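You operate a simulated robot arm through the tools that you are given. There is no shell and no other tool.

You run a simulated two-armed robot. Do the job below in one go: nothing can be reset, and whatever is moved stays where it is left.

Task
Press the green tester button to switch it off. Put the grey can labelled "grease" from the stone top on the gasket card there and the grey can labelled "belt wax" on the upper shelf under the stone top. Take the purple socket and leave it on top of the pink socket. Put the light blue socket on top of the brown socket. The order is free.
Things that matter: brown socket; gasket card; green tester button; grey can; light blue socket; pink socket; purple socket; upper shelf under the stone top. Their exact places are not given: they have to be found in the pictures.

Only the result counts: the job must be done as asked and must still hold three seconds after the hand-in. Knocking over, shifting, dropping, spilling or breaking anything else fails it.

Robot
Two 7-joint arms with two-finger parallel grippers on one trunk, on a base that drives. Base frame: it is fixed to the floor where the robot stands at the start and does not move with it; the origin is under the middle of the robot, x ahead of it, y to its left, z up. Lengths are in m, angles in degrees, forces in N, time in s.
The left shoulder is at the start at [0.03, 0.119, 0.96], the right one opposite. With the tool pointing down near the work surface each hand reaches from about 0.2 to 0.66 m from the robot's upright axis, wherever it stands, measured 20 degrees to its own side. Places, roughly: brown socket [1.75, 1, 1]; gasket card [2.5, 1.25, 1]; green tester button [2.2, 1.4, 1]; grey can [2.25, 1, 1]; light blue socket [1.5, 1, 1]; pink socket [2.25, 1.5, 1]; purple socket [1.5, 1, 1]; upper shelf under the stone top [1.9, 1, 0.5]. Payload 3.43 kg a hand.
The tool frame of a hand sits at the grasp point between the pads (the TCP): z along the fingers, y along the line on which they close. The tips reach 0.03 m beyond it. The gripper opens to 0.094 m. The fingers are 0.028 m wide and 0.01 m thick; the gripper's body (0.05 by 0.096 m) begins 0.055 m behind the TCP.
Orientation is that of the tool frame in the base frame, as [roll, pitch, yaw] about the fixed x, y, z axes, in that order (R = Rz(yaw) Ry(pitch) Rx(roll)). With the fingers straight down and closing along the base's y, the tool's x points along the base's -x, its y along +y and its z along -z.

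Tools
- The arms move only by the tool step_arm. It takes "left_increments", "right_increments" or both (then of equal length, played together; a hand with none holds still); each is a list that holds one entry, the list of rows, each a list of 6 numbers: the shift along the tool's x, y, z in units of 30 mm (1.0 is 30 mm), then the turn, a rotation vector about the tool's x, y, z in units of 8 degrees (1.0 is 8 degrees). In form: [[[x, y, z, ax, ay, az], ...]]. A call has 1 to 20 rows; each row shifts and turns the commanded pose from where the row before left it, along the tool's axes as they then stand. "left_claw" and "right_claw" are, for a hand that has rows, the gripper command, from -1 (shut) to 1 (fully open), values between in proportion, set as the call begins (left out, the last holds). A call with a number of a shift or a turn outside -1 to 1 is refused whole. Each row takes 0.2 s and may step no farther than 0.05 m and 8.6 degrees from the row before; otherwise, or with a gripper value out of range, the whole call is refused. Where a pose cannot be reached the arm comes as near as it can. A force on the tool above 40 N (or 10 N above the force at the start of the call, whichever is more), or a blocked arm, ends the call early, and 0.2 s more pass. Each finger travels about 0.072 m/s and halts on what it meets, pressing with about 25 N; the grip force reading is that of the motor and also rises with nothing between the fingers. The clock runs only during rows and for 0.2 s after the last one: add rows that do not move to give the fingers time. It gives the time, the measured TCP pose, the force on the tool (base axes), the opening and the grip force at its end, in the units of the frame above (readings bear some noise), with the torque about the TCP (base axes, N m) and any sound that the robot's microphone picked up.
- Cameras (640 x 400 px; columns grow to the right, rows downward): "scene" is now at [0.0529, 0.0045, 1.6794]; the picture's right is [0.04, -1.00, 0.00], its down [-0.65, -0.02, -0.76] and it looks along [0.76, 0.03, -0.65] (base axes); focal length 272 px, centre (320, 200). "left" rides on the left gripper at [0.076, -0.014, -0.102] in its tool frame; the picture's right is [0.18, 0.98, 0.00], its down [-0.75, 0.14, -0.64] and it looks along [-0.63, 0.12, 0.77] (tool axes); focal length 243 px, centre (320, 200). "right" rides on the right gripper at [0.076, 0.014, -0.103] in its tool frame; the picture's right is [-0.18, 0.98, 0.00], its down [-0.75, -0.14, -0.64] and it looks along [-0.63, -0.12, 0.77] (tool axes); focal length 243 px, centre (320, 200).
- camera(camera): a new picture of that camera. It takes no simulated time.
- slide_trunk(by): slides the trunk up (or, below 0, down) by that many m; the arms and the scene camera ride with it, the base frame stays. It gives what a move gives, with no picture.
- steer(legs): drives the robot by 1 to 6 legs, each [ahead, turn to the left] in m and degrees, along the robot's own axes; the way and the turn of a leg run together, so that a leg with both is an arc; at most 1.5 m and 180 degrees a leg. The arms and the cameras ride along, it lands a little off, and it stops where it bumps. It gives what a move gives.
- turn_head(pan, tilt): turns the head with the scene camera to pan (to the left, within 143 degrees either way) and tilt (down, from -29 to 69), counted from straight ahead of the robot. It gives what a move gives.
- probe_pixels(camera, pixels): for up to 12 pixels [column, row] of the newest picture of that camera ("zoom" is the newest enlarged one), the place [x, y, z] in the base frame of the surface seen there, good to about 0.002 m. It takes no simulated time.
- close_up(camera, box): a new picture of the part [left, top, right, bottom] of that camera's present view, enlarged. It takes no simulated time.
- finish_job(): hands the job in; it is judged then, once.

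Unless the task says otherwise, let go and move clear before handing in.

The tools are called by a JSON object that holds its "method" and its "body". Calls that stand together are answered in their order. step_arm: Moves the arms, as the interface text tells. Its arguments: {"type":"object","properties":{"left_increments":{"type":"array","items":{"type":"array","items":{"type":"array","items":{"type":"number"}}}},"left_claw":{"type":"number"},"right_increments":{"type":"array","items":{"type":"array","items":{"type":"array","items":{"type":"number"}}}},"right_claw":{"type":"number"}},"required":[]} The other tools are called the same way: slide_trunk (by) slides the trunk up or down; steer (legs) drives the base; turn_head (pan, tilt) turns the head that bears the scene camera; camera (camera) takes a picture; probe_pixels (camera, pixels) gives the place of the surface under pixels of a picture; close_up (camera, box) takes an enlarged picture of a part of a camera's view; finish_job () hands the job in.

At the start:

```text
time_s: 0.0
left_tcp_pos: [0.4599, 0.1841, 1.1692]
left_ee_rot: [180.0, 0.0, -180.0]
left_wrist_force: [-0.3, -0.8, -0.5]
left_moment: [0.0, 0.05, 0.01]
left_opening: 0.0936
left_grasp_force: 0.0
right_tcp_pos: [0.468, -0.163, 1.1536]
right_ee_rot: [179.9, 0.0, -180.0]
right_wrist_force: [-0.5, -0.4, -0.3]
right_moment: [-0.01, 0.02, -0.01]
right_opening: 0.0942
right_grasp_force: 0.0
trunk travel left (down, up): [-0.225, 0.185]
robot x, y, heading: [-0.0005, -0.0006, 0.0]
head pan, tilt: [2.1, 40.3]
```

scene: 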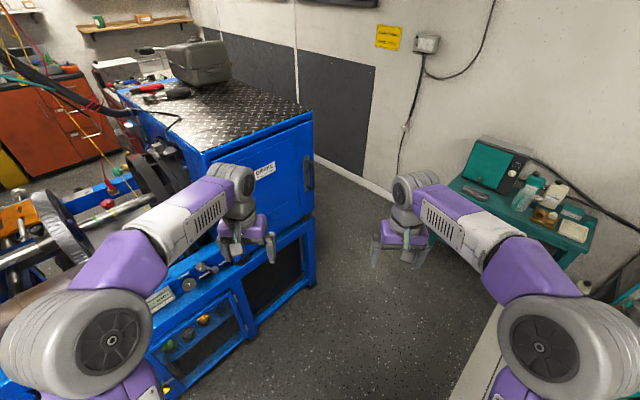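
right: 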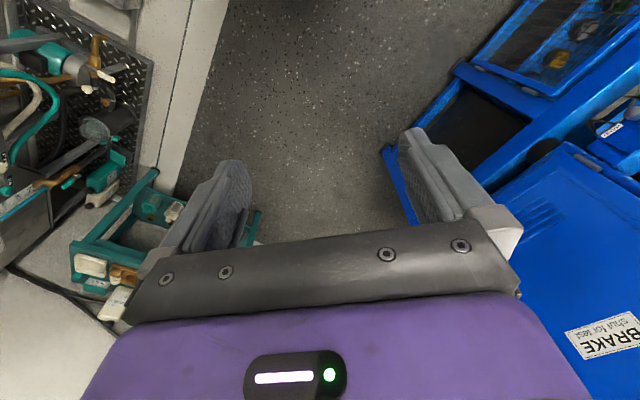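
left: 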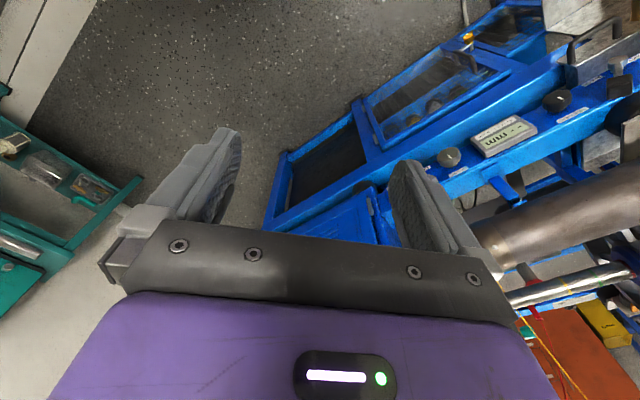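

The start picture shows a blue machine ahead-left and a teal bench ahead-right, but no stone top yet. I'll turn the head toward the left and up to look for the work area around [2, 1.2, 1].

{"method": "turn_head", "body": {"pan": 30, "tilt": 15}}

{"method": "camera", "body": {"camera": "scene"}}

```text
time_s: 0.9
left_tcp_pos: [0.4601, 0.1843, 1.1695]
left_ee_rot: [179.9, -0.1, -180.0]
left_wrist_force: [-0.2, -0.4, 0.1]
left_moment: [0.01, 0.0, 0.02]
left_opening: 0.0939
left_grasp_force: 0.1
right_tcp_pos: [0.4672, -0.1635, 1.1533]
right_ee_rot: [-180.0, 0.0, -180.0]
right_wrist_force: [-0.1, 0.8, 0.5]
right_moment: [0.02, -0.01, 0.02]
right_opening: 0.0938
right_grasp_force: 0.1
trunk travel left (down, up): [-0.225, 0.185]
robot x, y, heading: [-0.0031, -0.0004, -0.1]
head pan, tilt: [30.0, 15.0]
```

```text
taken
```

scene: 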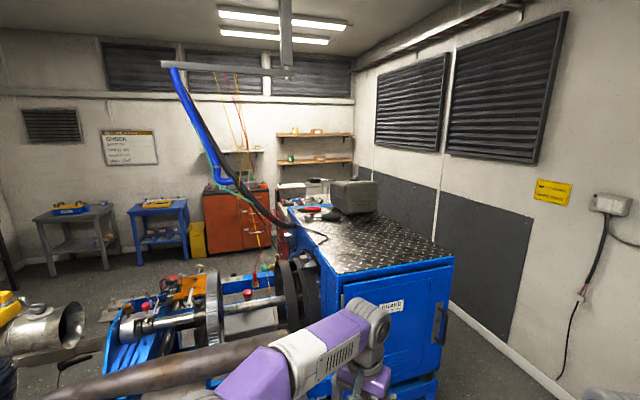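

The view shows a blue brake lathe, a diamond-plate top and benches further away. I'll probe points to map the room.

{"method": "probe_pixels", "body": {"camera": "scene", "pixels": [[453, 262], [335, 275], [375, 210], [310, 205], [235, 220], [160, 215], [75, 215], [400, 215], [300, 245], [550, 200], [330, 365], [200, 300]]}}

{"method": "turn_head", "body": {"pan": -40, "tilt": 25}}

{"method": "camera", "body": {"camera": "scene"}}

```text
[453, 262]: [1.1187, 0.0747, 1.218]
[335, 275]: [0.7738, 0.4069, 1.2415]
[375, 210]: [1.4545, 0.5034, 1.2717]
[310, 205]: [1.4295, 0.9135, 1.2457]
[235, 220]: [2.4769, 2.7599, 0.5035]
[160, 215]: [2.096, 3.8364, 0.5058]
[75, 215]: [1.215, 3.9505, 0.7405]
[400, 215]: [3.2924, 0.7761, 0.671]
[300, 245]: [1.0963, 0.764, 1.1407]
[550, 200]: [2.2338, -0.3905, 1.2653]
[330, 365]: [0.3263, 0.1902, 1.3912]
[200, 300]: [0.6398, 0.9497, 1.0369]
```

```text
time_s: 2.3
left_tcp_pos: [0.4596, 0.1847, 1.1695]
left_ee_rot: [-180.0, 0.0, 180.0]
left_wrist_force: [0.4, 0.1, 0.3]
left_moment: [0.0, -0.01, 0.01]
left_opening: 0.0941
left_grasp_force: 0.1
right_tcp_pos: [0.4669, -0.1633, 1.1532]
right_ee_rot: [-180.0, 0.0, -179.9]
right_wrist_force: [-0.3, -0.3, 0.4]
right_moment: [-0.02, -0.03, -0.01]
right_opening: 0.0939
right_grasp_force: 0.0
trunk travel left (down, up): [-0.225, 0.185]
robot x, y, heading: [0.0014, 0.001, -0.1]
head pan, tilt: [-40.0, 25.0]
```

```text
taken
```

scene: 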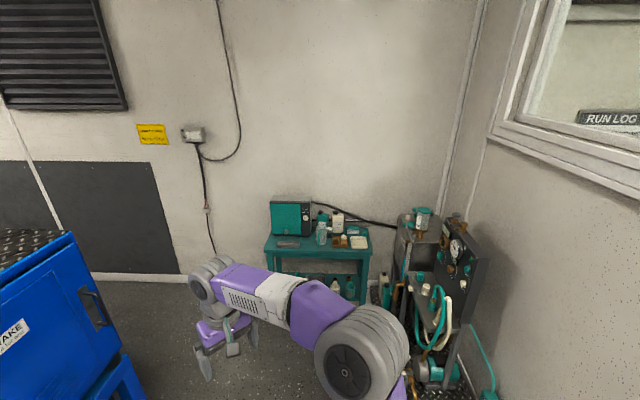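

The right side holds a teal bench and pump, none matching. I'll look left again and zoom into the area behind the diamond-plate box.

{"method": "turn_head", "body": {"pan": 30, "tilt": 20}}

{"method": "close_up", "body": {"camera": "scene", "box": [180, 100, 400, 240]}}

{"method": "turn_head", "body": {"pan": 85, "tilt": 25}}

{"method": "camera", "body": {"camera": "scene"}}

{"method": "turn_head", "body": {"pan": 140, "tilt": 25}}

{"method": "camera", "body": {"camera": "scene"}}

{"method": "turn_head", "body": {"pan": -120, "tilt": 25}}

{"method": "camera", "body": {"camera": "scene"}}

```text
time_s: 3.7
left_tcp_pos: [0.4603, 0.1854, 1.169]
left_ee_rot: [-180.0, 0.0, -180.0]
left_wrist_force: [-0.3, -0.4, 0.4]
left_moment: [-0.01, -0.02, 0.02]
left_opening: 0.094
left_grasp_force: 0.0
right_tcp_pos: [0.4671, -0.164, 1.154]
right_ee_rot: [-180.0, 0.0, 180.0]
right_wrist_force: [0.3, -0.9, -0.2]
right_moment: [0.0, 0.0, -0.02]
right_opening: 0.0942
right_grasp_force: 0.0
trunk travel left (down, up): [-0.225, 0.185]
robot x, y, heading: [-0.0003, 0.0002, 0.1]
head pan, tilt: [30.0, 20.0]
```

```text
2.86 times, centred on (290, 170) of scene
```

zoom: 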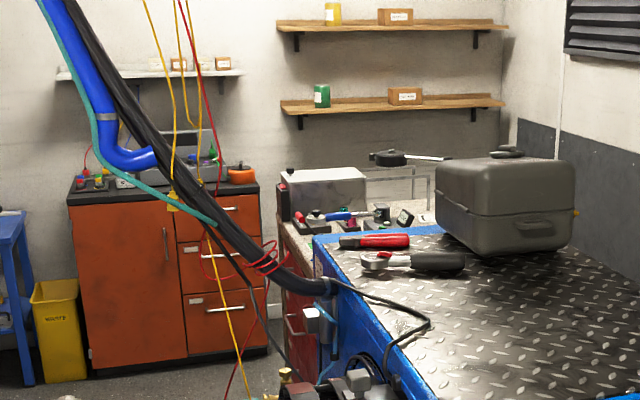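

```text
time_s: 5.0
left_tcp_pos: [0.4596, 0.1846, 1.1689]
left_ee_rot: [-179.9, 0.0, 180.0]
left_wrist_force: [0.1, -0.4, -0.1]
left_moment: [-0.02, -0.02, -0.01]
left_opening: 0.094
left_grasp_force: 0.1
right_tcp_pos: [0.4669, -0.1645, 1.1535]
right_ee_rot: [180.0, 0.0, -180.0]
right_wrist_force: [0.7, -0.7, 0.3]
right_moment: [-0.02, 0.03, 0.01]
right_opening: 0.0942
right_grasp_force: 0.1
trunk travel left (down, up): [-0.225, 0.185]
robot x, y, heading: [0.0005, 0.0006, 0.1]
head pan, tilt: [85.0, 25.0]
```

```text
taken
```

scene: 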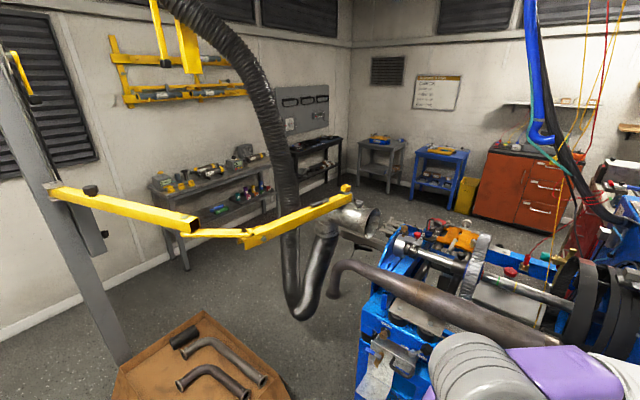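

```text
time_s: 6.2
left_tcp_pos: [0.459, 0.1843, 1.1686]
left_ee_rot: [180.0, 0.0, 180.0]
left_wrist_force: [0.1, 0.1, 0.1]
left_moment: [-0.01, 0.02, 0.0]
left_opening: 0.0941
left_grasp_force: 0.0
right_tcp_pos: [0.4672, -0.1645, 1.1544]
right_ee_rot: [-180.0, 0.0, 180.0]
right_wrist_force: [-0.8, 0.9, -0.1]
right_moment: [0.01, -0.05, -0.02]
right_opening: 0.0938
right_grasp_force: 0.1
trunk travel left (down, up): [-0.225, 0.185]
robot x, y, heading: [0.0006, -0.0006, -0.1]
head pan, tilt: [140.0, 25.0]
```

```text
taken
```

scene: 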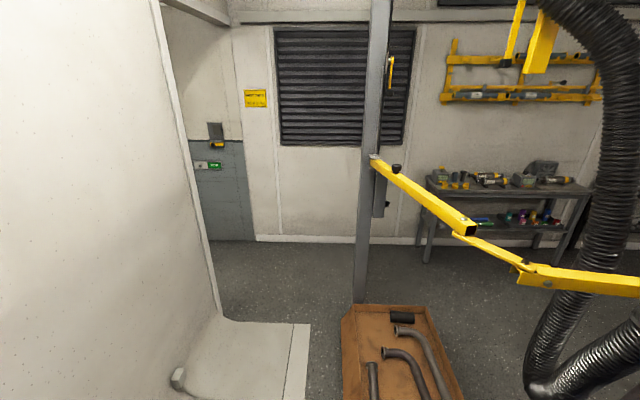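

```text
time_s: 9.8
left_tcp_pos: [0.4594, 0.1844, 1.1698]
left_ee_rot: [-180.0, -0.1, 180.0]
left_wrist_force: [0.5, -1.1, -0.1]
left_moment: [-0.01, 0.02, -0.03]
left_opening: 0.0941
left_grasp_force: 0.0
right_tcp_pos: [0.4676, -0.1634, 1.1548]
right_ee_rot: [-180.0, 0.0, 180.0]
right_wrist_force: [-0.1, 0.3, -0.4]
right_moment: [0.0, 0.01, 0.0]
right_opening: 0.0941
right_grasp_force: 0.0
trunk travel left (down, up): [-0.225, 0.185]
robot x, y, heading: [0.0011, 0.0008, 0.0]
head pan, tilt: [-120.0, 25.0]
```

```text
taken
```

scene: 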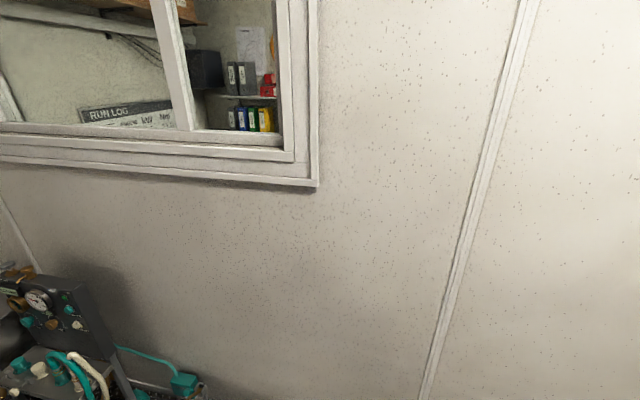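

The stone top with a red cabinet is just beyond the diamond-plate box (zoom pixels (300,230)). I'll raise the trunk and look at it from above, then probe it.

{"method": "slide_trunk", "body": {"by": 0.18}}

{"method": "turn_head", "body": {"pan": 32, "tilt": 22}}

{"method": "camera", "body": {"camera": "scene"}}

{"method": "close_up", "body": {"camera": "scene", "box": [220, 100, 400, 215]}}

```text
time_s: 11.8
left_tcp_pos: [0.4589, 0.1853, 1.3488]
left_ee_rot: [-179.9, 0.1, 180.0]
left_wrist_force: [0.2, 0.0, 0.5]
left_moment: [-0.01, 0.0, -0.03]
left_opening: 0.0938
left_grasp_force: 0.0
right_tcp_pos: [0.467, -0.1636, 1.3343]
right_ee_rot: [180.0, 0.0, -179.9]
right_wrist_force: [0.8, -0.6, 0.1]
right_moment: [0.03, 0.03, -0.05]
right_opening: 0.0939
right_grasp_force: 0.2
trunk travel left (down, up): [-0.405, 0.005]
robot x, y, heading: [-0.0012, 0.0024, -0.0]
head pan, tilt: [-120.0, 25.0]
```

```text
time_s: 14.2
left_tcp_pos: [0.4591, 0.1844, 1.3502]
left_ee_rot: [-179.9, 0.1, -180.0]
left_wrist_force: [-0.5, 0.2, -0.9]
left_moment: [0.01, 0.03, 0.03]
left_opening: 0.094
left_grasp_force: 0.1
right_tcp_pos: [0.4666, -0.1632, 1.3326]
right_ee_rot: [180.0, 0.1, -179.9]
right_wrist_force: [0.3, 0.3, 0.1]
right_moment: [-0.03, -0.01, -0.02]
right_opening: 0.0941
right_grasp_force: 0.1
trunk travel left (down, up): [-0.405, 0.005]
robot x, y, heading: [-0.0011, 0.0002, -0.0]
head pan, tilt: [32.0, 22.0]
```

```text
taken
```

scene: 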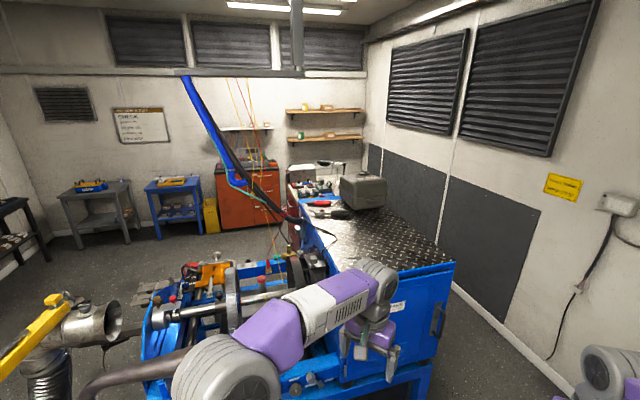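

```text
3.48 times, centred on (310, 158) of scene
```

zoom: 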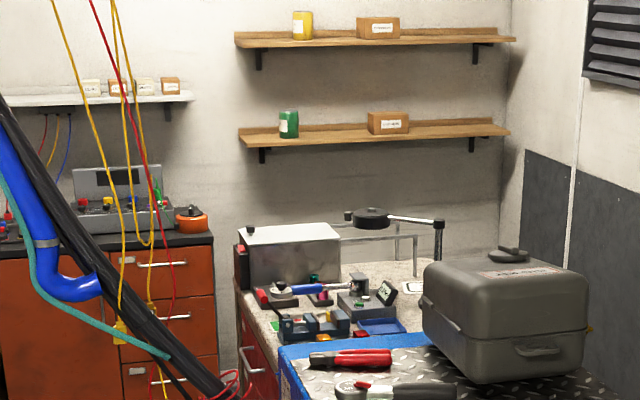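

{"method": "probe_pixels", "body": {"camera": "zoom", "pixels": [[245, 290], [270, 345], [430, 245], [410, 288], [400, 325], [325, 300], [260, 360], [300, 240], [370, 225], [350, 290], [390, 300], [285, 350]]}}

{"method": "probe_pixels", "body": {"camera": "scene", "pixels": [[455, 263], [340, 280], [302, 222], [410, 395], [480, 330], [450, 225], [370, 165], [270, 230], [215, 235], [155, 300], [500, 340], [385, 215]]}}

```text
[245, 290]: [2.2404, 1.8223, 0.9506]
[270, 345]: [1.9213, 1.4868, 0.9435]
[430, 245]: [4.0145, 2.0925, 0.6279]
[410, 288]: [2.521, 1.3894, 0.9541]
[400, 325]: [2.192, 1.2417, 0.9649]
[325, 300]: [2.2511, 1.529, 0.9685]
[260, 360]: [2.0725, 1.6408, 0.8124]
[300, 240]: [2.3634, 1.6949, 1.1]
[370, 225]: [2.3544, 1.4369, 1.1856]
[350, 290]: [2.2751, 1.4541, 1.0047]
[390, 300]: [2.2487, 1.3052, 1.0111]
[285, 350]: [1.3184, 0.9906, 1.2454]
```

```text
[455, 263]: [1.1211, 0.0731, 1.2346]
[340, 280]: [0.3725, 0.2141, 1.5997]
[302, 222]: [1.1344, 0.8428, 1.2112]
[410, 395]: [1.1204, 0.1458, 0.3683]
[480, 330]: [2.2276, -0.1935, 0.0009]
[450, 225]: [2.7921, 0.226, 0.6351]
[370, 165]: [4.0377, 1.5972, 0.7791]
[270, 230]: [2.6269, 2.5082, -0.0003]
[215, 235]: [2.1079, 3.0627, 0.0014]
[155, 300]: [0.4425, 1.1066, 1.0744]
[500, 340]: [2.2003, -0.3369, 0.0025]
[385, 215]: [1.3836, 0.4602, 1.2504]
```

The stone top is at z≈0.95 behind the diamond-plate box; the room is turned about 48° to my frame. I'll look at the corridor between the machine and the wall, and the teal bench, to plan the drive.

{"method": "turn_head", "body": {"pan": -10, "tilt": 35}}

{"method": "camera", "body": {"camera": "scene"}}

```text
time_s: 15.3
left_tcp_pos: [0.4595, 0.1842, 1.349]
left_ee_rot: [-180.0, 0.0, -180.0]
left_wrist_force: [0.1, 0.4, 0.6]
left_moment: [0.02, 0.02, 0.04]
left_opening: 0.094
left_grasp_force: 0.0
right_tcp_pos: [0.4686, -0.1644, 1.3343]
right_ee_rot: [-179.9, -0.1, -180.0]
right_wrist_force: [0.4, 0.5, 1.0]
right_moment: [0.04, -0.01, 0.0]
right_opening: 0.094
right_grasp_force: 0.0
trunk travel left (down, up): [-0.405, 0.005]
robot x, y, heading: [0.0005, 0.001, 0.3]
head pan, tilt: [-10.0, 35.0]
```

```text
taken
```

scene: 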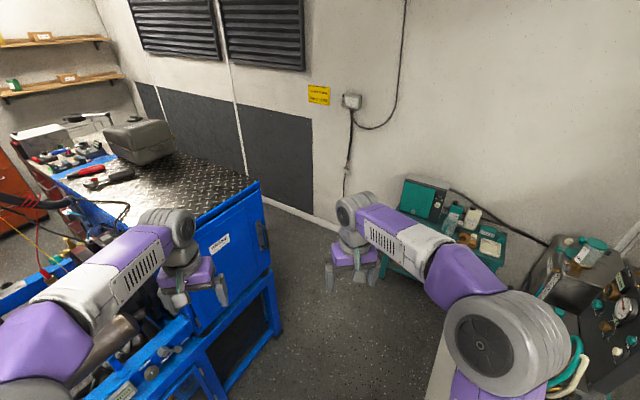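

{"method": "probe_pixels", "body": {"camera": "scene", "pixels": [[385, 262], [405, 190], [440, 290], [340, 230], [262, 210], [258, 182], [280, 335], [225, 390], [250, 175], [550, 270], [435, 330], [300, 250]]}}

```text
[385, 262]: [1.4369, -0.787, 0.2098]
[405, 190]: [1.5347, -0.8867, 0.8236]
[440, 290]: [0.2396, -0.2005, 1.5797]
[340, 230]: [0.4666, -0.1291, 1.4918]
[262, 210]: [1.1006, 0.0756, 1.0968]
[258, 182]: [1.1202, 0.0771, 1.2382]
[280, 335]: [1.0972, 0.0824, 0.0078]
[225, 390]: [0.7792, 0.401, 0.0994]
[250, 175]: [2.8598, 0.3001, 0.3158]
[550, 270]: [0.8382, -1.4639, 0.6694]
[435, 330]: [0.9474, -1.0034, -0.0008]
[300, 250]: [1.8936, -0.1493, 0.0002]
```

The bench corner is at (1.44,-0.79) and the machine corner at (1.10,0.08), leaving a ~0.9 m gap. I'll drive through its middle toward the wall-side corridor.

{"method": "steer", "body": {"legs": [[0, -15.4], [1.3, 0]]}}

{"method": "turn_head", "body": {"pan": 63, "tilt": 25}}

{"method": "camera", "body": {"camera": "scene"}}

```text
time_s: 22.8
left_tcp_pos: [1.7613, -0.2769, 1.3477]
left_ee_rot: [179.9, -0.1, 165.6]
left_wrist_force: [-0.2, -0.4, 0.1]
left_moment: [-0.01, -0.03, -0.01]
left_opening: 0.0939
left_grasp_force: 0.0
right_tcp_pos: [1.6827, -0.6169, 1.3332]
right_ee_rot: [-180.0, 0.0, 165.6]
right_wrist_force: [-0.2, 0.6, 0.8]
right_moment: [0.02, 0.02, -0.02]
right_opening: 0.0938
right_grasp_force: 0.0
trunk travel left (down, up): [-0.405, 0.005]
robot x, y, heading: [1.2718, -0.3374, -14.7]
head pan, tilt: [-10.0, 35.0]
```

```text
time_s: 24.3
left_tcp_pos: [1.7628, -0.278, 1.3493]
left_ee_rot: [180.0, 0.0, 165.6]
left_wrist_force: [0.6, -0.5, 0.1]
left_moment: [0.02, 0.0, 0.02]
left_opening: 0.0942
left_grasp_force: 0.0
right_tcp_pos: [1.6822, -0.6148, 1.3336]
right_ee_rot: [180.0, 0.0, 165.7]
right_wrist_force: [0.3, 0.6, -0.4]
right_moment: [0.0, 0.03, 0.0]
right_opening: 0.0942
right_grasp_force: 0.0
trunk travel left (down, up): [-0.405, 0.005]
robot x, y, heading: [1.268, -0.3415, -14.5]
head pan, tilt: [63.0, 25.0]
```

```text
taken
```

scene: 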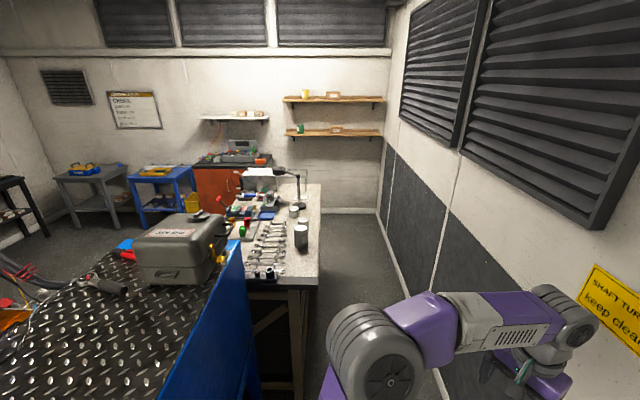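

Now the stone top is visible at pixels (220–320, 170–290) with grey cans and the sockets. I'll zoom in.

{"method": "close_up", "body": {"camera": "scene", "box": [200, 150, 344, 240]}}

{"method": "probe_pixels", "body": {"camera": "scene", "pixels": [[318, 285], [321, 185], [245, 283], [300, 398], [302, 245], [294, 212], [348, 210], [380, 215], [430, 340], [245, 340], [300, 300], [270, 330]]}}

{"method": "close_up", "body": {"camera": "scene", "box": [220, 210, 380, 310]}}

```text
4.44 times, centred on (272, 195) of scene
```

zoom: 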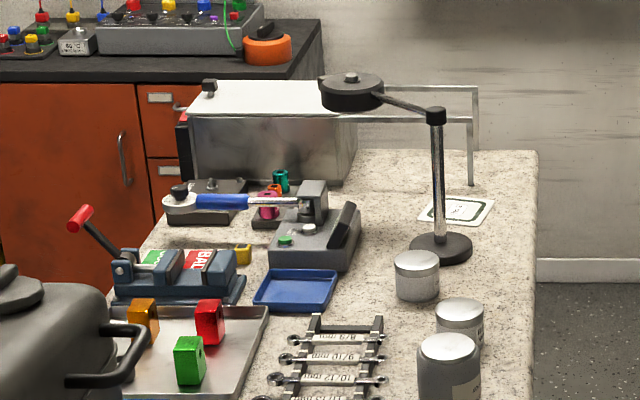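

```text
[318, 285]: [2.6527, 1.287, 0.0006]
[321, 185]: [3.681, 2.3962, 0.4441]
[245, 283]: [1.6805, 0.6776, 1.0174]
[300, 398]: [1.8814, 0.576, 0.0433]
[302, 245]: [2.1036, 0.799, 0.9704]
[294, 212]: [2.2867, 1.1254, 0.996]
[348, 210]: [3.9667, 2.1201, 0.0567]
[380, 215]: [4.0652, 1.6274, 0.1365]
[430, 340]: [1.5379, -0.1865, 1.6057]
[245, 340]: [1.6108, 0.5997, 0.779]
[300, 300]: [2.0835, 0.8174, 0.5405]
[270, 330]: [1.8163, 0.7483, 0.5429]
```

```text
4.00 times, centred on (300, 260) of scene
```

zoom: 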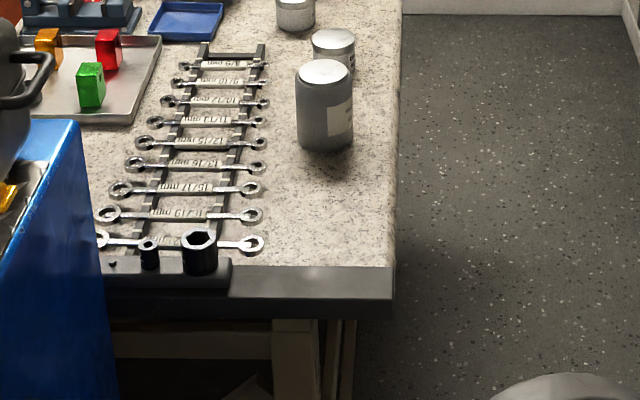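

Three grey cans stand on the stone top, with wrenches, a tester and sockets; the shelf below (z≈0.54) is open at the wall side. I'll probe the stone edges and items.

{"method": "probe_pixels", "body": {"camera": "zoom", "pixels": [[390, 262], [396, 120], [110, 280], [325, 75], [333, 40], [295, 5], [388, 310], [330, 145], [110, 120], [90, 65], [200, 240], [150, 245]]}}

{"method": "close_up", "body": {"camera": "scene", "box": [200, 150, 344, 240]}}

{"method": "probe_pixels", "body": {"camera": "zoom", "pixels": [[535, 160], [455, 210], [440, 250], [470, 180], [268, 205], [282, 180], [287, 240], [300, 290], [205, 250], [270, 130], [500, 330], [180, 190]]}}

```text
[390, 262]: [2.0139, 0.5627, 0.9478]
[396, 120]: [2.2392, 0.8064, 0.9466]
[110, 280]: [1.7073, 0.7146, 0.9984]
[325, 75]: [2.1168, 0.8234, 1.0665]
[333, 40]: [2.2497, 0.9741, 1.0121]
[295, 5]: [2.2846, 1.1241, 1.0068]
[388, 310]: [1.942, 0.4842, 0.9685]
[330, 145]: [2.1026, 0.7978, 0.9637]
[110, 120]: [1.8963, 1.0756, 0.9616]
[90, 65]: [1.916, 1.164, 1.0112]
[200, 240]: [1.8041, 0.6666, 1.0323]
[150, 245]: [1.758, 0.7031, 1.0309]
```

```text
4.44 times, centred on (272, 195) of scene
```

zoom: 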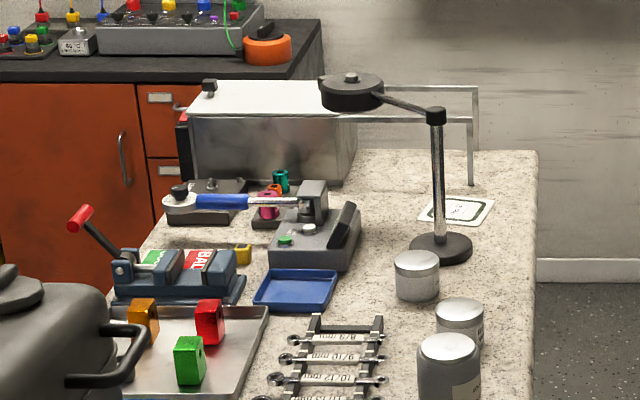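

```text
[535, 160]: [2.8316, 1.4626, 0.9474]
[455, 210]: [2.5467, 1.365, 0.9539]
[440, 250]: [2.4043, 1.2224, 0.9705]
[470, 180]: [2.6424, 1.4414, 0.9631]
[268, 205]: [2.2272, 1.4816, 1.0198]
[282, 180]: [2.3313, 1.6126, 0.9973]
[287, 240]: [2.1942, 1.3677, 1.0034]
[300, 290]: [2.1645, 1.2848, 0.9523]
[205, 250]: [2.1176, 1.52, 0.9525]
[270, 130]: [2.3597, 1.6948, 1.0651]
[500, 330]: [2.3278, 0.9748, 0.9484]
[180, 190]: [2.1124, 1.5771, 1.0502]
```

The stone top spans ~0.69 m deep with its wall-side edge 0.80 m from the wall; cans and gasket card lie on the wall side, sockets and button at the far side. I'll drive into the corridor and face along it.

{"method": "steer", "body": {"legs": [[0, 46.1], [1.04, 0], [0, 16.2]]}}

{"method": "turn_head", "body": {"pan": 20, "tilt": 35}}

{"method": "camera", "body": {"camera": "scene"}}

```text
time_s: 32.8
left_tcp_pos: [2.3529, 0.6727, 1.3492]
left_ee_rot: [180.0, 0.0, -132.6]
left_wrist_force: [-0.4, 0.2, 0.1]
left_moment: [-0.03, 0.01, -0.01]
left_opening: 0.0939
left_grasp_force: 0.1
right_tcp_pos: [2.6144, 0.4425, 1.3336]
right_ee_rot: [-179.9, 0.0, -132.8]
right_wrist_force: [0.0, -0.3, 0.3]
right_moment: [0.02, 0.01, -0.02]
right_opening: 0.0939
right_grasp_force: 0.1
trunk travel left (down, up): [-0.405, 0.005]
robot x, y, heading: [2.1777, 0.2087, 47.2]
head pan, tilt: [63.0, 25.0]
```

```text
time_s: 33.9
left_tcp_pos: [2.3529, 0.6731, 1.3505]
left_ee_rot: [179.9, 0.0, -132.7]
left_wrist_force: [-0.2, 0.2, 0.1]
left_moment: [0.04, 0.01, -0.03]
left_opening: 0.0939
left_grasp_force: 0.1
right_tcp_pos: [2.6133, 0.4426, 1.3342]
right_ee_rot: [-179.9, 0.0, -132.7]
right_wrist_force: [-0.1, 0.1, 1.0]
right_moment: [-0.01, -0.02, -0.03]
right_opening: 0.0941
right_grasp_force: 0.1
trunk travel left (down, up): [-0.405, 0.005]
robot x, y, heading: [2.1756, 0.2113, 47.4]
head pan, tilt: [20.0, 35.0]
```

```text
taken
```

scene: 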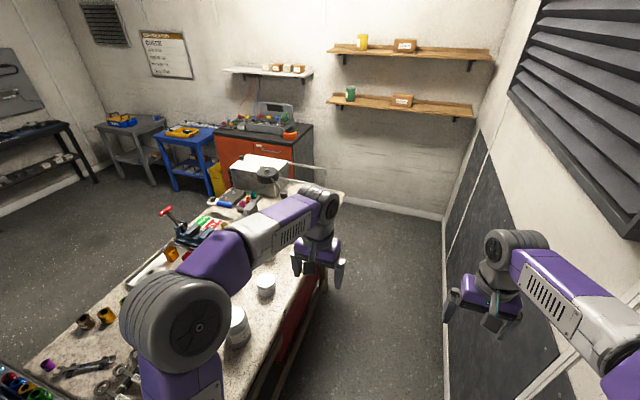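

I'm in the corridor now; colored sockets appear at (48,365), (85,322), (107,315). I'll look left for a proper look at the stone top's near end.

{"method": "turn_head", "body": {"pan": 75, "tilt": 40}}

{"method": "camera", "body": {"camera": "scene"}}

{"method": "close_up", "body": {"camera": "scene", "box": [160, 80, 480, 280]}}

```text
time_s: 35.1
left_tcp_pos: [2.3522, 0.6732, 1.3498]
left_ee_rot: [-179.9, 0.0, -132.7]
left_wrist_force: [-0.3, 0.8, 0.1]
left_moment: [0.01, 0.02, -0.01]
left_opening: 0.094
left_grasp_force: 0.0
right_tcp_pos: [2.6142, 0.4431, 1.3344]
right_ee_rot: [-180.0, 0.0, -132.7]
right_wrist_force: [-0.7, 0.0, -0.7]
right_moment: [-0.01, -0.01, 0.03]
right_opening: 0.094
right_grasp_force: 0.0
trunk travel left (down, up): [-0.405, 0.005]
robot x, y, heading: [2.1784, 0.2086, 47.3]
head pan, tilt: [75.0, 40.0]
```

```text
taken
```

scene: 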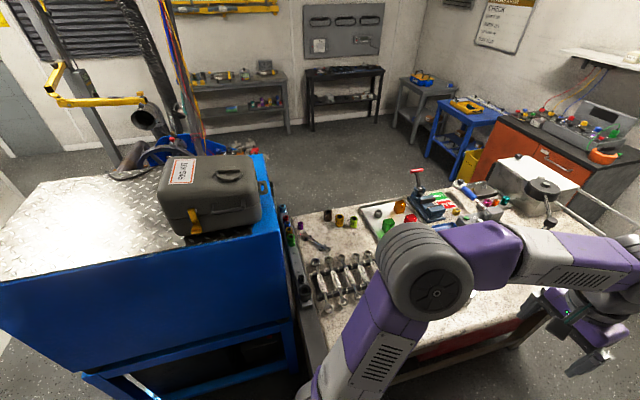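

```text
2.00 times, centred on (320, 180) of scene
```

zoom: 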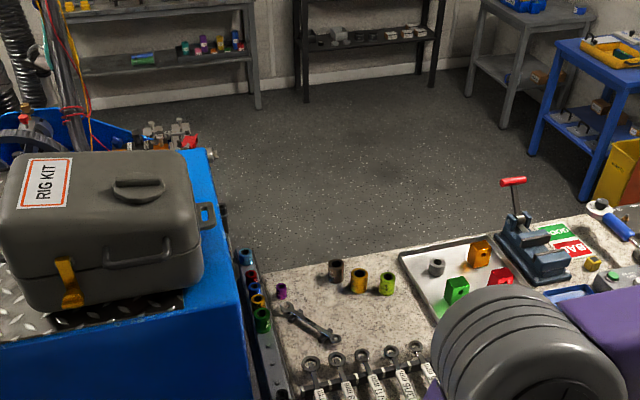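

{"method": "close_up", "body": {"camera": "scene", "box": [270, 190, 390, 265]}}

{"method": "probe_pixels", "body": {"camera": "zoom", "pixels": [[56, 185], [152, 160]]}}

{"method": "probe_pixels", "body": {"camera": "scene", "pixels": [[300, 225], [327, 214], [339, 220], [353, 223], [283, 208], [286, 217], [289, 230], [291, 240], [260, 165], [240, 165], [400, 180], [270, 190]]}}

```text
5.33 times, centred on (330, 228) of scene
```

zoom: 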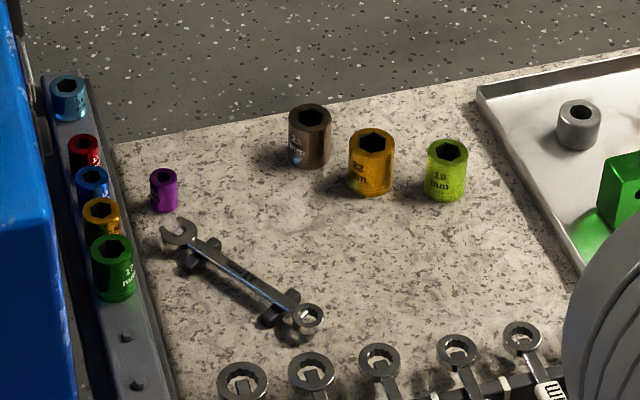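

```text
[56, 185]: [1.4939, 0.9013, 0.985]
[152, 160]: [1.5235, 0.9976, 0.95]
```

```text
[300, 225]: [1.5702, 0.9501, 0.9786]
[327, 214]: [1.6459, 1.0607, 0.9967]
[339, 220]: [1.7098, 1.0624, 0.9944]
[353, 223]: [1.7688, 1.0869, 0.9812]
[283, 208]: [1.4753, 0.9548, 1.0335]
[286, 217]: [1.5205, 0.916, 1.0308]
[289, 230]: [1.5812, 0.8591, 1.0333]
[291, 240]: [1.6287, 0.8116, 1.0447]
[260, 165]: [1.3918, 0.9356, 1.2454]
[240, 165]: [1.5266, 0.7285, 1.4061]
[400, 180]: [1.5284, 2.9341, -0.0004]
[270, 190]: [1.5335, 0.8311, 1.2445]
```

Found: light blue socket on the rail (1.475,0.955), purple (1.570,0.950), brown (1.646,1.061), all at the far side. First the cans: I'll drive along the corridor and face the stone top.

{"method": "steer", "body": {"legs": [[0.7, 0], [0, 90]]}}

{"method": "turn_head", "body": {"pan": 0, "tilt": 45}}

{"method": "camera", "body": {"camera": "scene"}}

```text
time_s: 42.9
left_tcp_pos: [2.1949, 0.902, 1.3497]
left_ee_rot: [-180.0, 0.1, -42.4]
left_wrist_force: [0.5, -0.1, 0.7]
left_moment: [0.01, 0.0, -0.02]
left_opening: 0.0938
left_grasp_force: 0.0
right_tcp_pos: [2.4262, 1.1642, 1.3341]
right_ee_rot: [-180.0, 0.0, -42.3]
right_wrist_force: [-0.2, 0.0, 0.3]
right_moment: [0.01, -0.02, 0.04]
right_opening: 0.0942
right_grasp_force: 0.1
trunk travel left (down, up): [-0.405, 0.005]
robot x, y, heading: [2.6598, 0.7243, 137.8]
head pan, tilt: [75.0, 40.0]
```

```text
time_s: 44.3
left_tcp_pos: [2.1966, 0.9019, 1.3481]
left_ee_rot: [-179.9, 0.0, -42.4]
left_wrist_force: [-0.6, 0.3, 0.4]
left_moment: [0.0, 0.01, 0.02]
left_opening: 0.094
left_grasp_force: 0.1
right_tcp_pos: [2.4256, 1.1646, 1.3334]
right_ee_rot: [-179.9, 0.1, -42.4]
right_wrist_force: [0.5, -0.1, -0.4]
right_moment: [-0.02, -0.01, 0.01]
right_opening: 0.094
right_grasp_force: 0.1
trunk travel left (down, up): [-0.405, 0.005]
robot x, y, heading: [2.6603, 0.7276, 138.0]
head pan, tilt: [0.0, 45.0]
```

```text
taken
```

scene: 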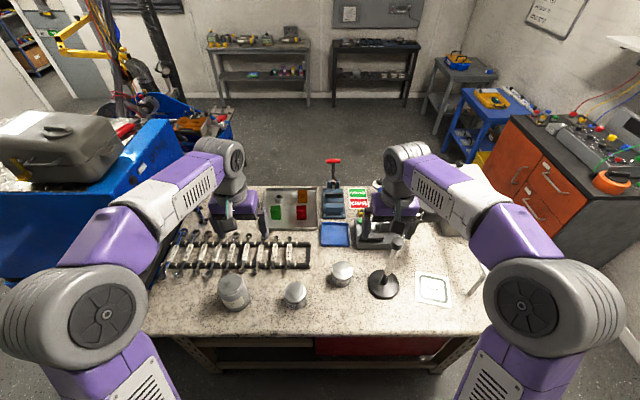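

Now I face the stone top: cans at (233,292), (295,293), (342,272), lamp at (385,280), gasket card at (432,288). I'll zoom for labels and probe.

{"method": "close_up", "body": {"camera": "scene", "box": [200, 245, 360, 345]}}

{"method": "close_up", "body": {"camera": "scene", "box": [320, 220, 500, 332]}}

{"method": "probe_pixels", "body": {"camera": "scene", "pixels": [[233, 283], [295, 289], [342, 268], [385, 285], [416, 274], [448, 276], [452, 302], [416, 300], [432, 288], [320, 335], [360, 345], [260, 350]]}}

{"method": "camera", "body": {"camera": "left"}}

{"method": "camera", "body": {"camera": "right"}}

```text
4.00 times, centred on (280, 295) of scene
```

zoom: 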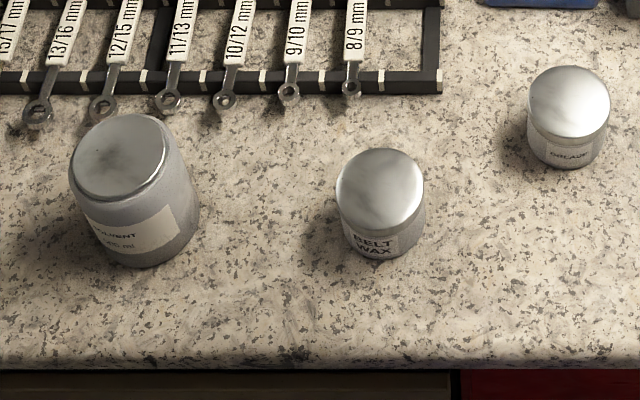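

```text
3.56 times, centred on (410, 276) of scene
```

zoom: 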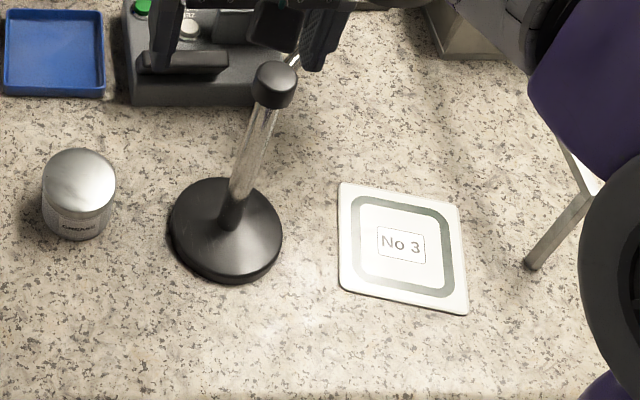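

```text
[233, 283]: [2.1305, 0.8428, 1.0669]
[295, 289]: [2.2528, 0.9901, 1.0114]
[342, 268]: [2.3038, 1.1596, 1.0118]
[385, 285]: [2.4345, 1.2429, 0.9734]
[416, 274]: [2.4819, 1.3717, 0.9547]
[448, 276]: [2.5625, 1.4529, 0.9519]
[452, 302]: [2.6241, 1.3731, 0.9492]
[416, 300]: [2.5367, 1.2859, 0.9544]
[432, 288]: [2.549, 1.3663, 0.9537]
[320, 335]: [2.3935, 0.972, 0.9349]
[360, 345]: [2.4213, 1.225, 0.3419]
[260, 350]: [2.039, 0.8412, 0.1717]
```

```text
taken
```

left: 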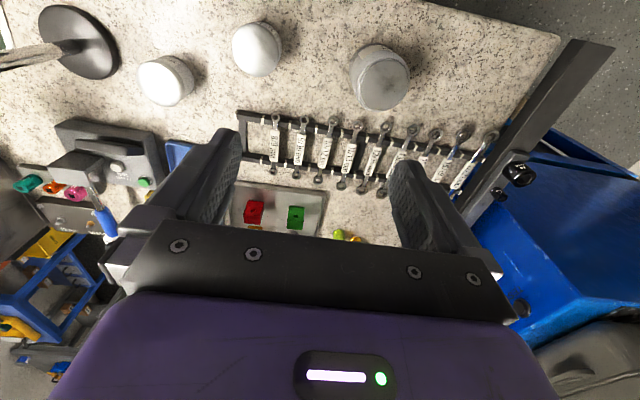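

```text
taken
```

right: 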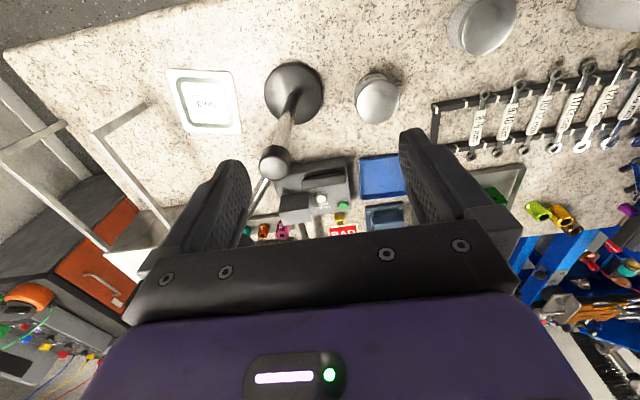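

The middle can reads "BELT WAX". I'll zoom closer on the third can's label and the left one.

{"method": "close_up", "body": {"camera": "scene", "box": [324, 258, 364, 290]}}

{"method": "close_up", "body": {"camera": "scene", "box": [210, 265, 260, 315]}}

{"method": "turn_head", "body": {"pan": 0, "tilt": 65}}

{"method": "camera", "body": {"camera": "scene"}}

```text
12.50 times, centred on (344, 274) of scene
```

zoom: 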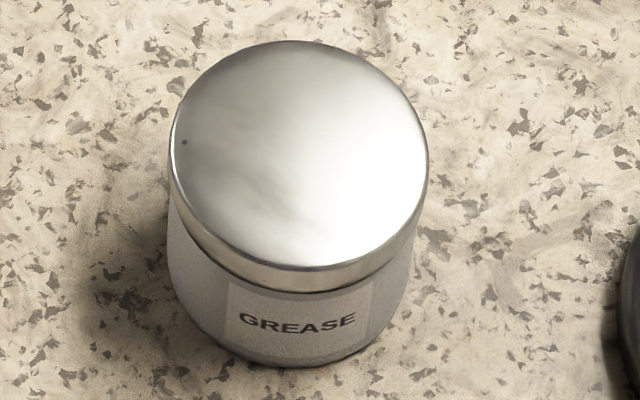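

```text
8.00 times, centred on (235, 290) of scene
```

zoom: 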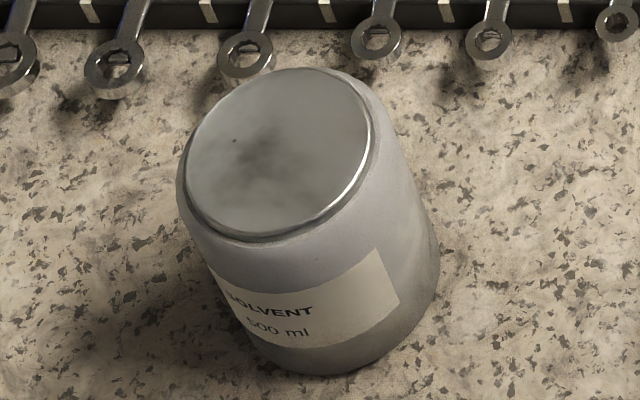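

```text
time_s: 45.1
left_tcp_pos: [2.1959, 0.9018, 1.3493]
left_ee_rot: [179.9, 0.1, -42.4]
left_wrist_force: [-0.4, 0.2, 0.4]
left_moment: [-0.02, -0.02, 0.0]
left_opening: 0.094
left_grasp_force: 0.0
right_tcp_pos: [2.4259, 1.164, 1.3347]
right_ee_rot: [180.0, 0.1, -42.3]
right_wrist_force: [0.5, -0.1, -0.3]
right_moment: [0.0, -0.02, 0.0]
right_opening: 0.0941
right_grasp_force: 0.0
trunk travel left (down, up): [-0.405, 0.005]
robot x, y, heading: [2.6571, 0.7236, 137.6]
head pan, tilt: [0.0, 65.0]
```

```text
taken
```

scene: 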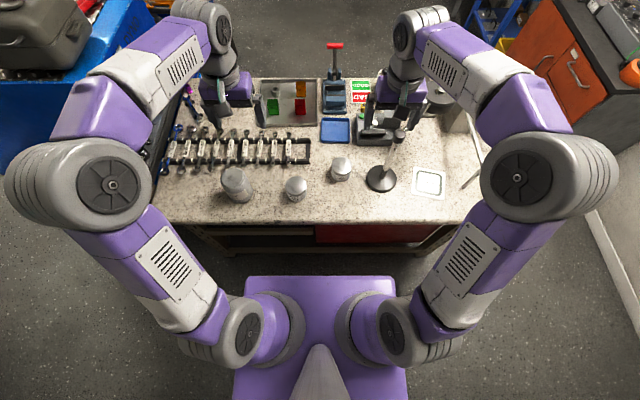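

The third can (342,270) reads "GREASE", the middle "BELT WAX", the left "SOLVENT". Before grasping, I'll look at what is visible of the shelf under the edge and probe can edges.

{"method": "close_up", "body": {"camera": "scene", "box": [170, 190, 490, 290]}}

{"method": "probe_pixels", "body": {"camera": "zoom", "pixels": [[100, 92], [200, 92], [270, 95], [350, 90], [160, 75], [480, 80], [130, 70], [260, 125], [300, 72], [60, 72]]}}

{"method": "close_up", "body": {"camera": "scene", "box": [270, 145, 370, 210]}}

{"method": "probe_pixels", "body": {"camera": "zoom", "pixels": [[96, 260], [232, 260], [165, 215], [165, 270], [165, 330], [395, 130], [510, 130], [450, 90], [450, 150], [450, 225]]}}

```text
2.00 times, centred on (330, 240) of scene
```

zoom: 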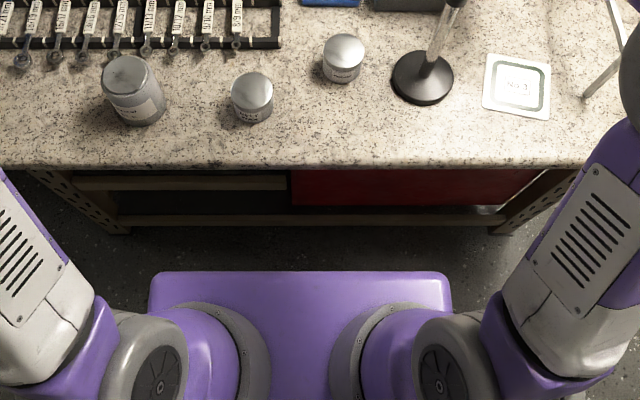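

```text
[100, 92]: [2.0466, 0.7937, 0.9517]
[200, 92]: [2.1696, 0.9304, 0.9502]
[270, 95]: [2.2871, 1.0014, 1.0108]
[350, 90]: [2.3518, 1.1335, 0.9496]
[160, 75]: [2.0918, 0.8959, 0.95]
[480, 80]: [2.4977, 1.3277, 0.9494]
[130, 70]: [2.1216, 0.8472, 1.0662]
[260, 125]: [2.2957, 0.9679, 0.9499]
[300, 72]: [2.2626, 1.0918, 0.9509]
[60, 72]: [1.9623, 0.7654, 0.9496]
```

```text
6.15 times, centred on (320, 178) of scene
```

zoom: 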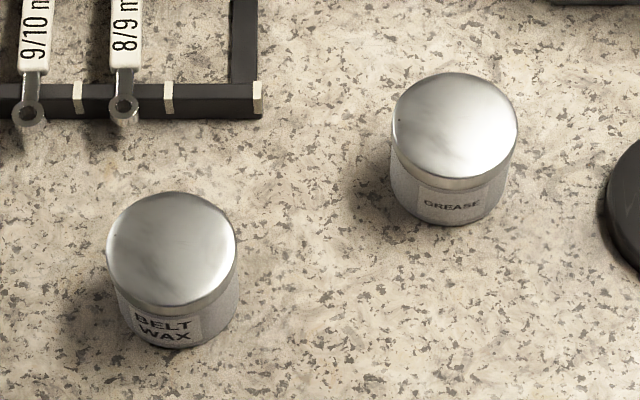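

```text
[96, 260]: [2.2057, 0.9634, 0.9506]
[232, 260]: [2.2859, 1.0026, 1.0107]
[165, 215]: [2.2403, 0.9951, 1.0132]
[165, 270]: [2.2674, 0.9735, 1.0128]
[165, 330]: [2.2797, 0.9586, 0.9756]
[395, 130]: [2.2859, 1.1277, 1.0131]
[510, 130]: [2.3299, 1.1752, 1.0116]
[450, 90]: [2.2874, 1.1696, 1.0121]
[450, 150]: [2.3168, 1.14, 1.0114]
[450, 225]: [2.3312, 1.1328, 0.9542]
```

The belt wax can centre is near (2.259,0.985) and grease near (2.306,1.153), both ~0.065 tall. I'll tilt the left gripper 45° forward (needed to get under the stone top later), move it over the belt wax can, and pull the right hand back.

{"method": "step_arm", "body": {"left_increments": [[[0, -0.578, 0, 0, -0.9375, 0], [0, -0.578, 0, 0, -0.9375, 0], [0, -0.578, 0, 0, -0.9375, 0], [0, -0.578, 0, 0, -0.9375, 0], [0, -0.578, 0, 0, -0.9375, 0], [0, -0.578, 0, 0, -0.9375, 0], [0, 0, 0, 0, 0, 0]]], "left_claw": 1, "right_increments": [[[0.9, -0.3, 0, 0, 0, 0], [0.9, -0.3, 0, 0, 0, 0], [0.9, -0.3, 0, 0, 0, 0], [0.9, -0.3, 0, 0, 0, 0], [0.9, -0.3, 0, 0, 0, 0], [0.9, -0.3, 0, 0, 0, 0], [0, 0, 0, 0, 0, 0]]]}}

{"method": "camera", "body": {"camera": "left"}}

{"method": "camera", "body": {"camera": "scene"}}

```text
time_s: 46.8
left_tcp_pos: [2.2616, 0.9782, 1.3502]
left_ee_rot: [-179.9, 45.0, -42.2]
left_wrist_force: [0.1, 0.4, -0.8]
left_moment: [-0.02, -0.02, -0.01]
left_opening: 0.0942
left_grasp_force: 0.1
right_tcp_pos: [2.5829, 1.0946, 1.3332]
right_ee_rot: [-180.0, -0.1, -42.4]
right_wrist_force: [-0.7, -0.9, -0.4]
right_moment: [0.0, -0.03, 0.0]
right_opening: 0.094
right_grasp_force: 0.0
trunk travel left (down, up): [-0.405, 0.005]
robot x, y, heading: [2.6588, 0.7309, 137.9]
head pan, tilt: [0.0, 65.0]
```

```text
taken
```

left: 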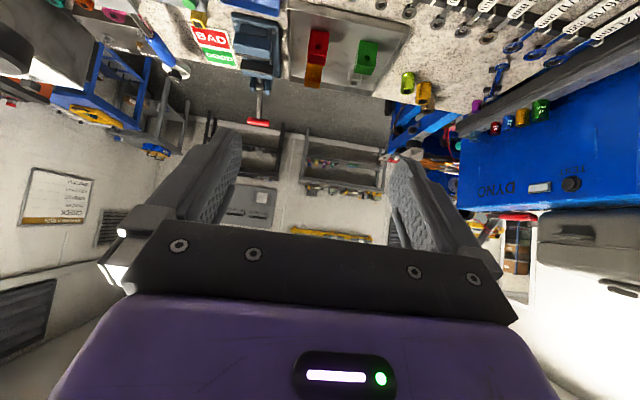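

```text
taken
```

scene: 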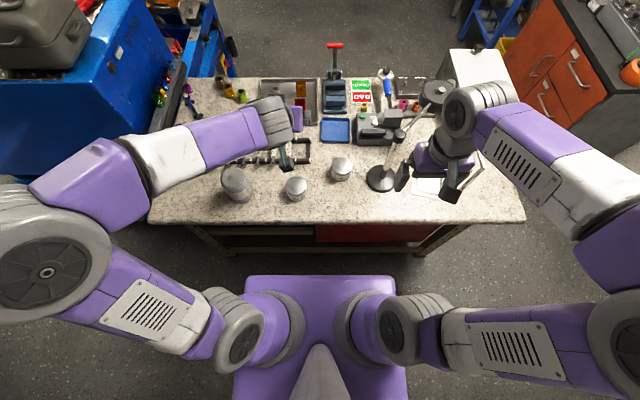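

The left hand is over the belt wax can, tilted 45°; I'll measure the can's rim precisely before descending.

{"method": "close_up", "body": {"camera": "scene", "box": [270, 165, 320, 210]}}

```text
8.89 times, centred on (295, 188) of scene
```

zoom: 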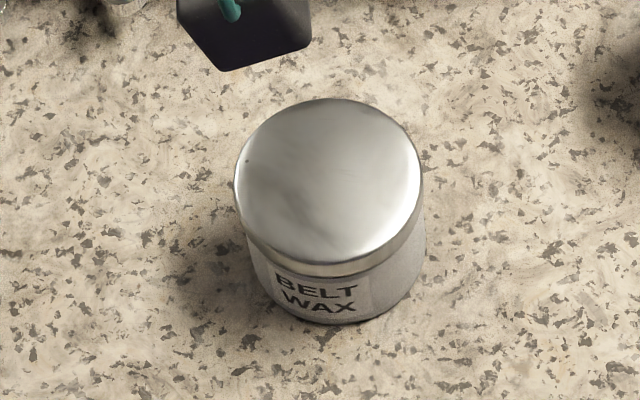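

{"method": "probe_pixels", "body": {"camera": "zoom", "pixels": [[240, 185], [416, 185], [328, 104], [328, 260], [328, 180], [265, 125], [395, 240], [395, 130], [265, 240]]}}

```text
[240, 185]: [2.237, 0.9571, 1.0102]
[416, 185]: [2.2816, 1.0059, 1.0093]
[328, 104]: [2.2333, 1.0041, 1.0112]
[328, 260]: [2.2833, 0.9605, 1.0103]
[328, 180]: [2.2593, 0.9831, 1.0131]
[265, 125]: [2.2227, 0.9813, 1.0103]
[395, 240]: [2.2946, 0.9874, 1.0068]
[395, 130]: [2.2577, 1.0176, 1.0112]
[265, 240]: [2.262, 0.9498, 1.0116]
```

Belt wax centre is (2.259,0.983), diameter 0.068. The left elbow sticks out toward the blue machine, so I'll check where it is before lowering.

{"method": "probe_pixels", "body": {"camera": "scene", "pixels": [[95, 185], [30, 200], [50, 260], [5, 220], [165, 160], [240, 125], [100, 310], [230, 310], [610, 260], [560, 160], [460, 110], [120, 20]]}}

```text
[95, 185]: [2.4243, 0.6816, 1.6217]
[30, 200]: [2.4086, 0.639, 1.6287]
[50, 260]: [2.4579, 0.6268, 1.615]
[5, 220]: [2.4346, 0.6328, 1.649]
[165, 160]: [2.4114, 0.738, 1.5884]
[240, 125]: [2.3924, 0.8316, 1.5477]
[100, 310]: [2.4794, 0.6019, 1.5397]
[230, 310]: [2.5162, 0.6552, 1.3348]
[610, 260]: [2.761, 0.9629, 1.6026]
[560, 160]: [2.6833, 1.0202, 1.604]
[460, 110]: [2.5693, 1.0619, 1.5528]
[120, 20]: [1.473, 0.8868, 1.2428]
```

The elbow is at about (2.41,0.64,1.63), well clear of the machine. I'll descend most of the way toward the can.

{"method": "step_arm", "body": {"left_increments": [[[0.841, -0.01, 0.865, 0, 0, 0], [0.841, -0.01, 0.865, 0, 0, 0], [0.841, -0.01, 0.865, 0, 0, 0], [0.841, -0.01, 0.865, 0, 0, 0], [0.841, -0.01, 0.865, 0, 0, 0], [0.841, -0.01, 0.865, 0, 0, 0], [0.841, 0, 0.865, 0, 0, 0], [0, 0, 0, 0, 0, 0]]]}}

{"method": "camera", "body": {"camera": "left"}}

{"method": "camera", "body": {"camera": "scene"}}

```text
time_s: 48.5
left_tcp_pos: [2.2672, 0.9804, 1.0955]
left_ee_rot: [-179.9, 45.1, -42.2]
left_wrist_force: [-0.1, -0.2, 0.5]
left_moment: [0.02, 0.01, -0.01]
left_opening: 0.0938
left_grasp_force: 0.0
right_tcp_pos: [2.5844, 1.0938, 1.3327]
right_ee_rot: [179.9, 0.0, -42.4]
right_wrist_force: [-0.4, -0.2, -0.5]
right_moment: [-0.01, 0.0, -0.01]
right_opening: 0.0941
right_grasp_force: 0.0
trunk travel left (down, up): [-0.405, 0.005]
robot x, y, heading: [2.659, 0.728, 137.9]
head pan, tilt: [0.0, 65.0]
```

```text
taken
```

left: 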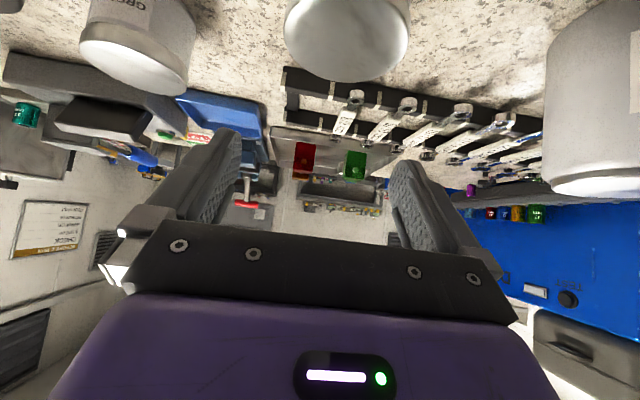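

```text
taken
```

scene: 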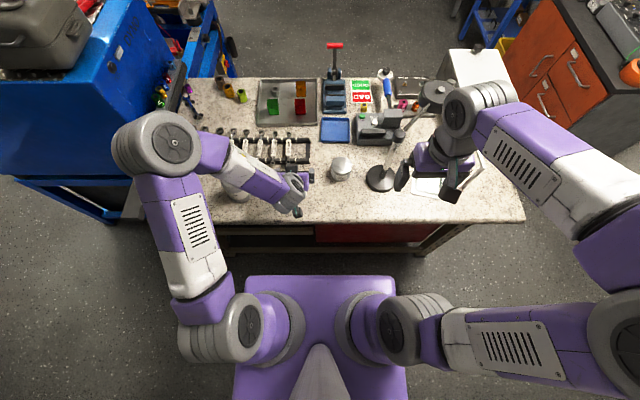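

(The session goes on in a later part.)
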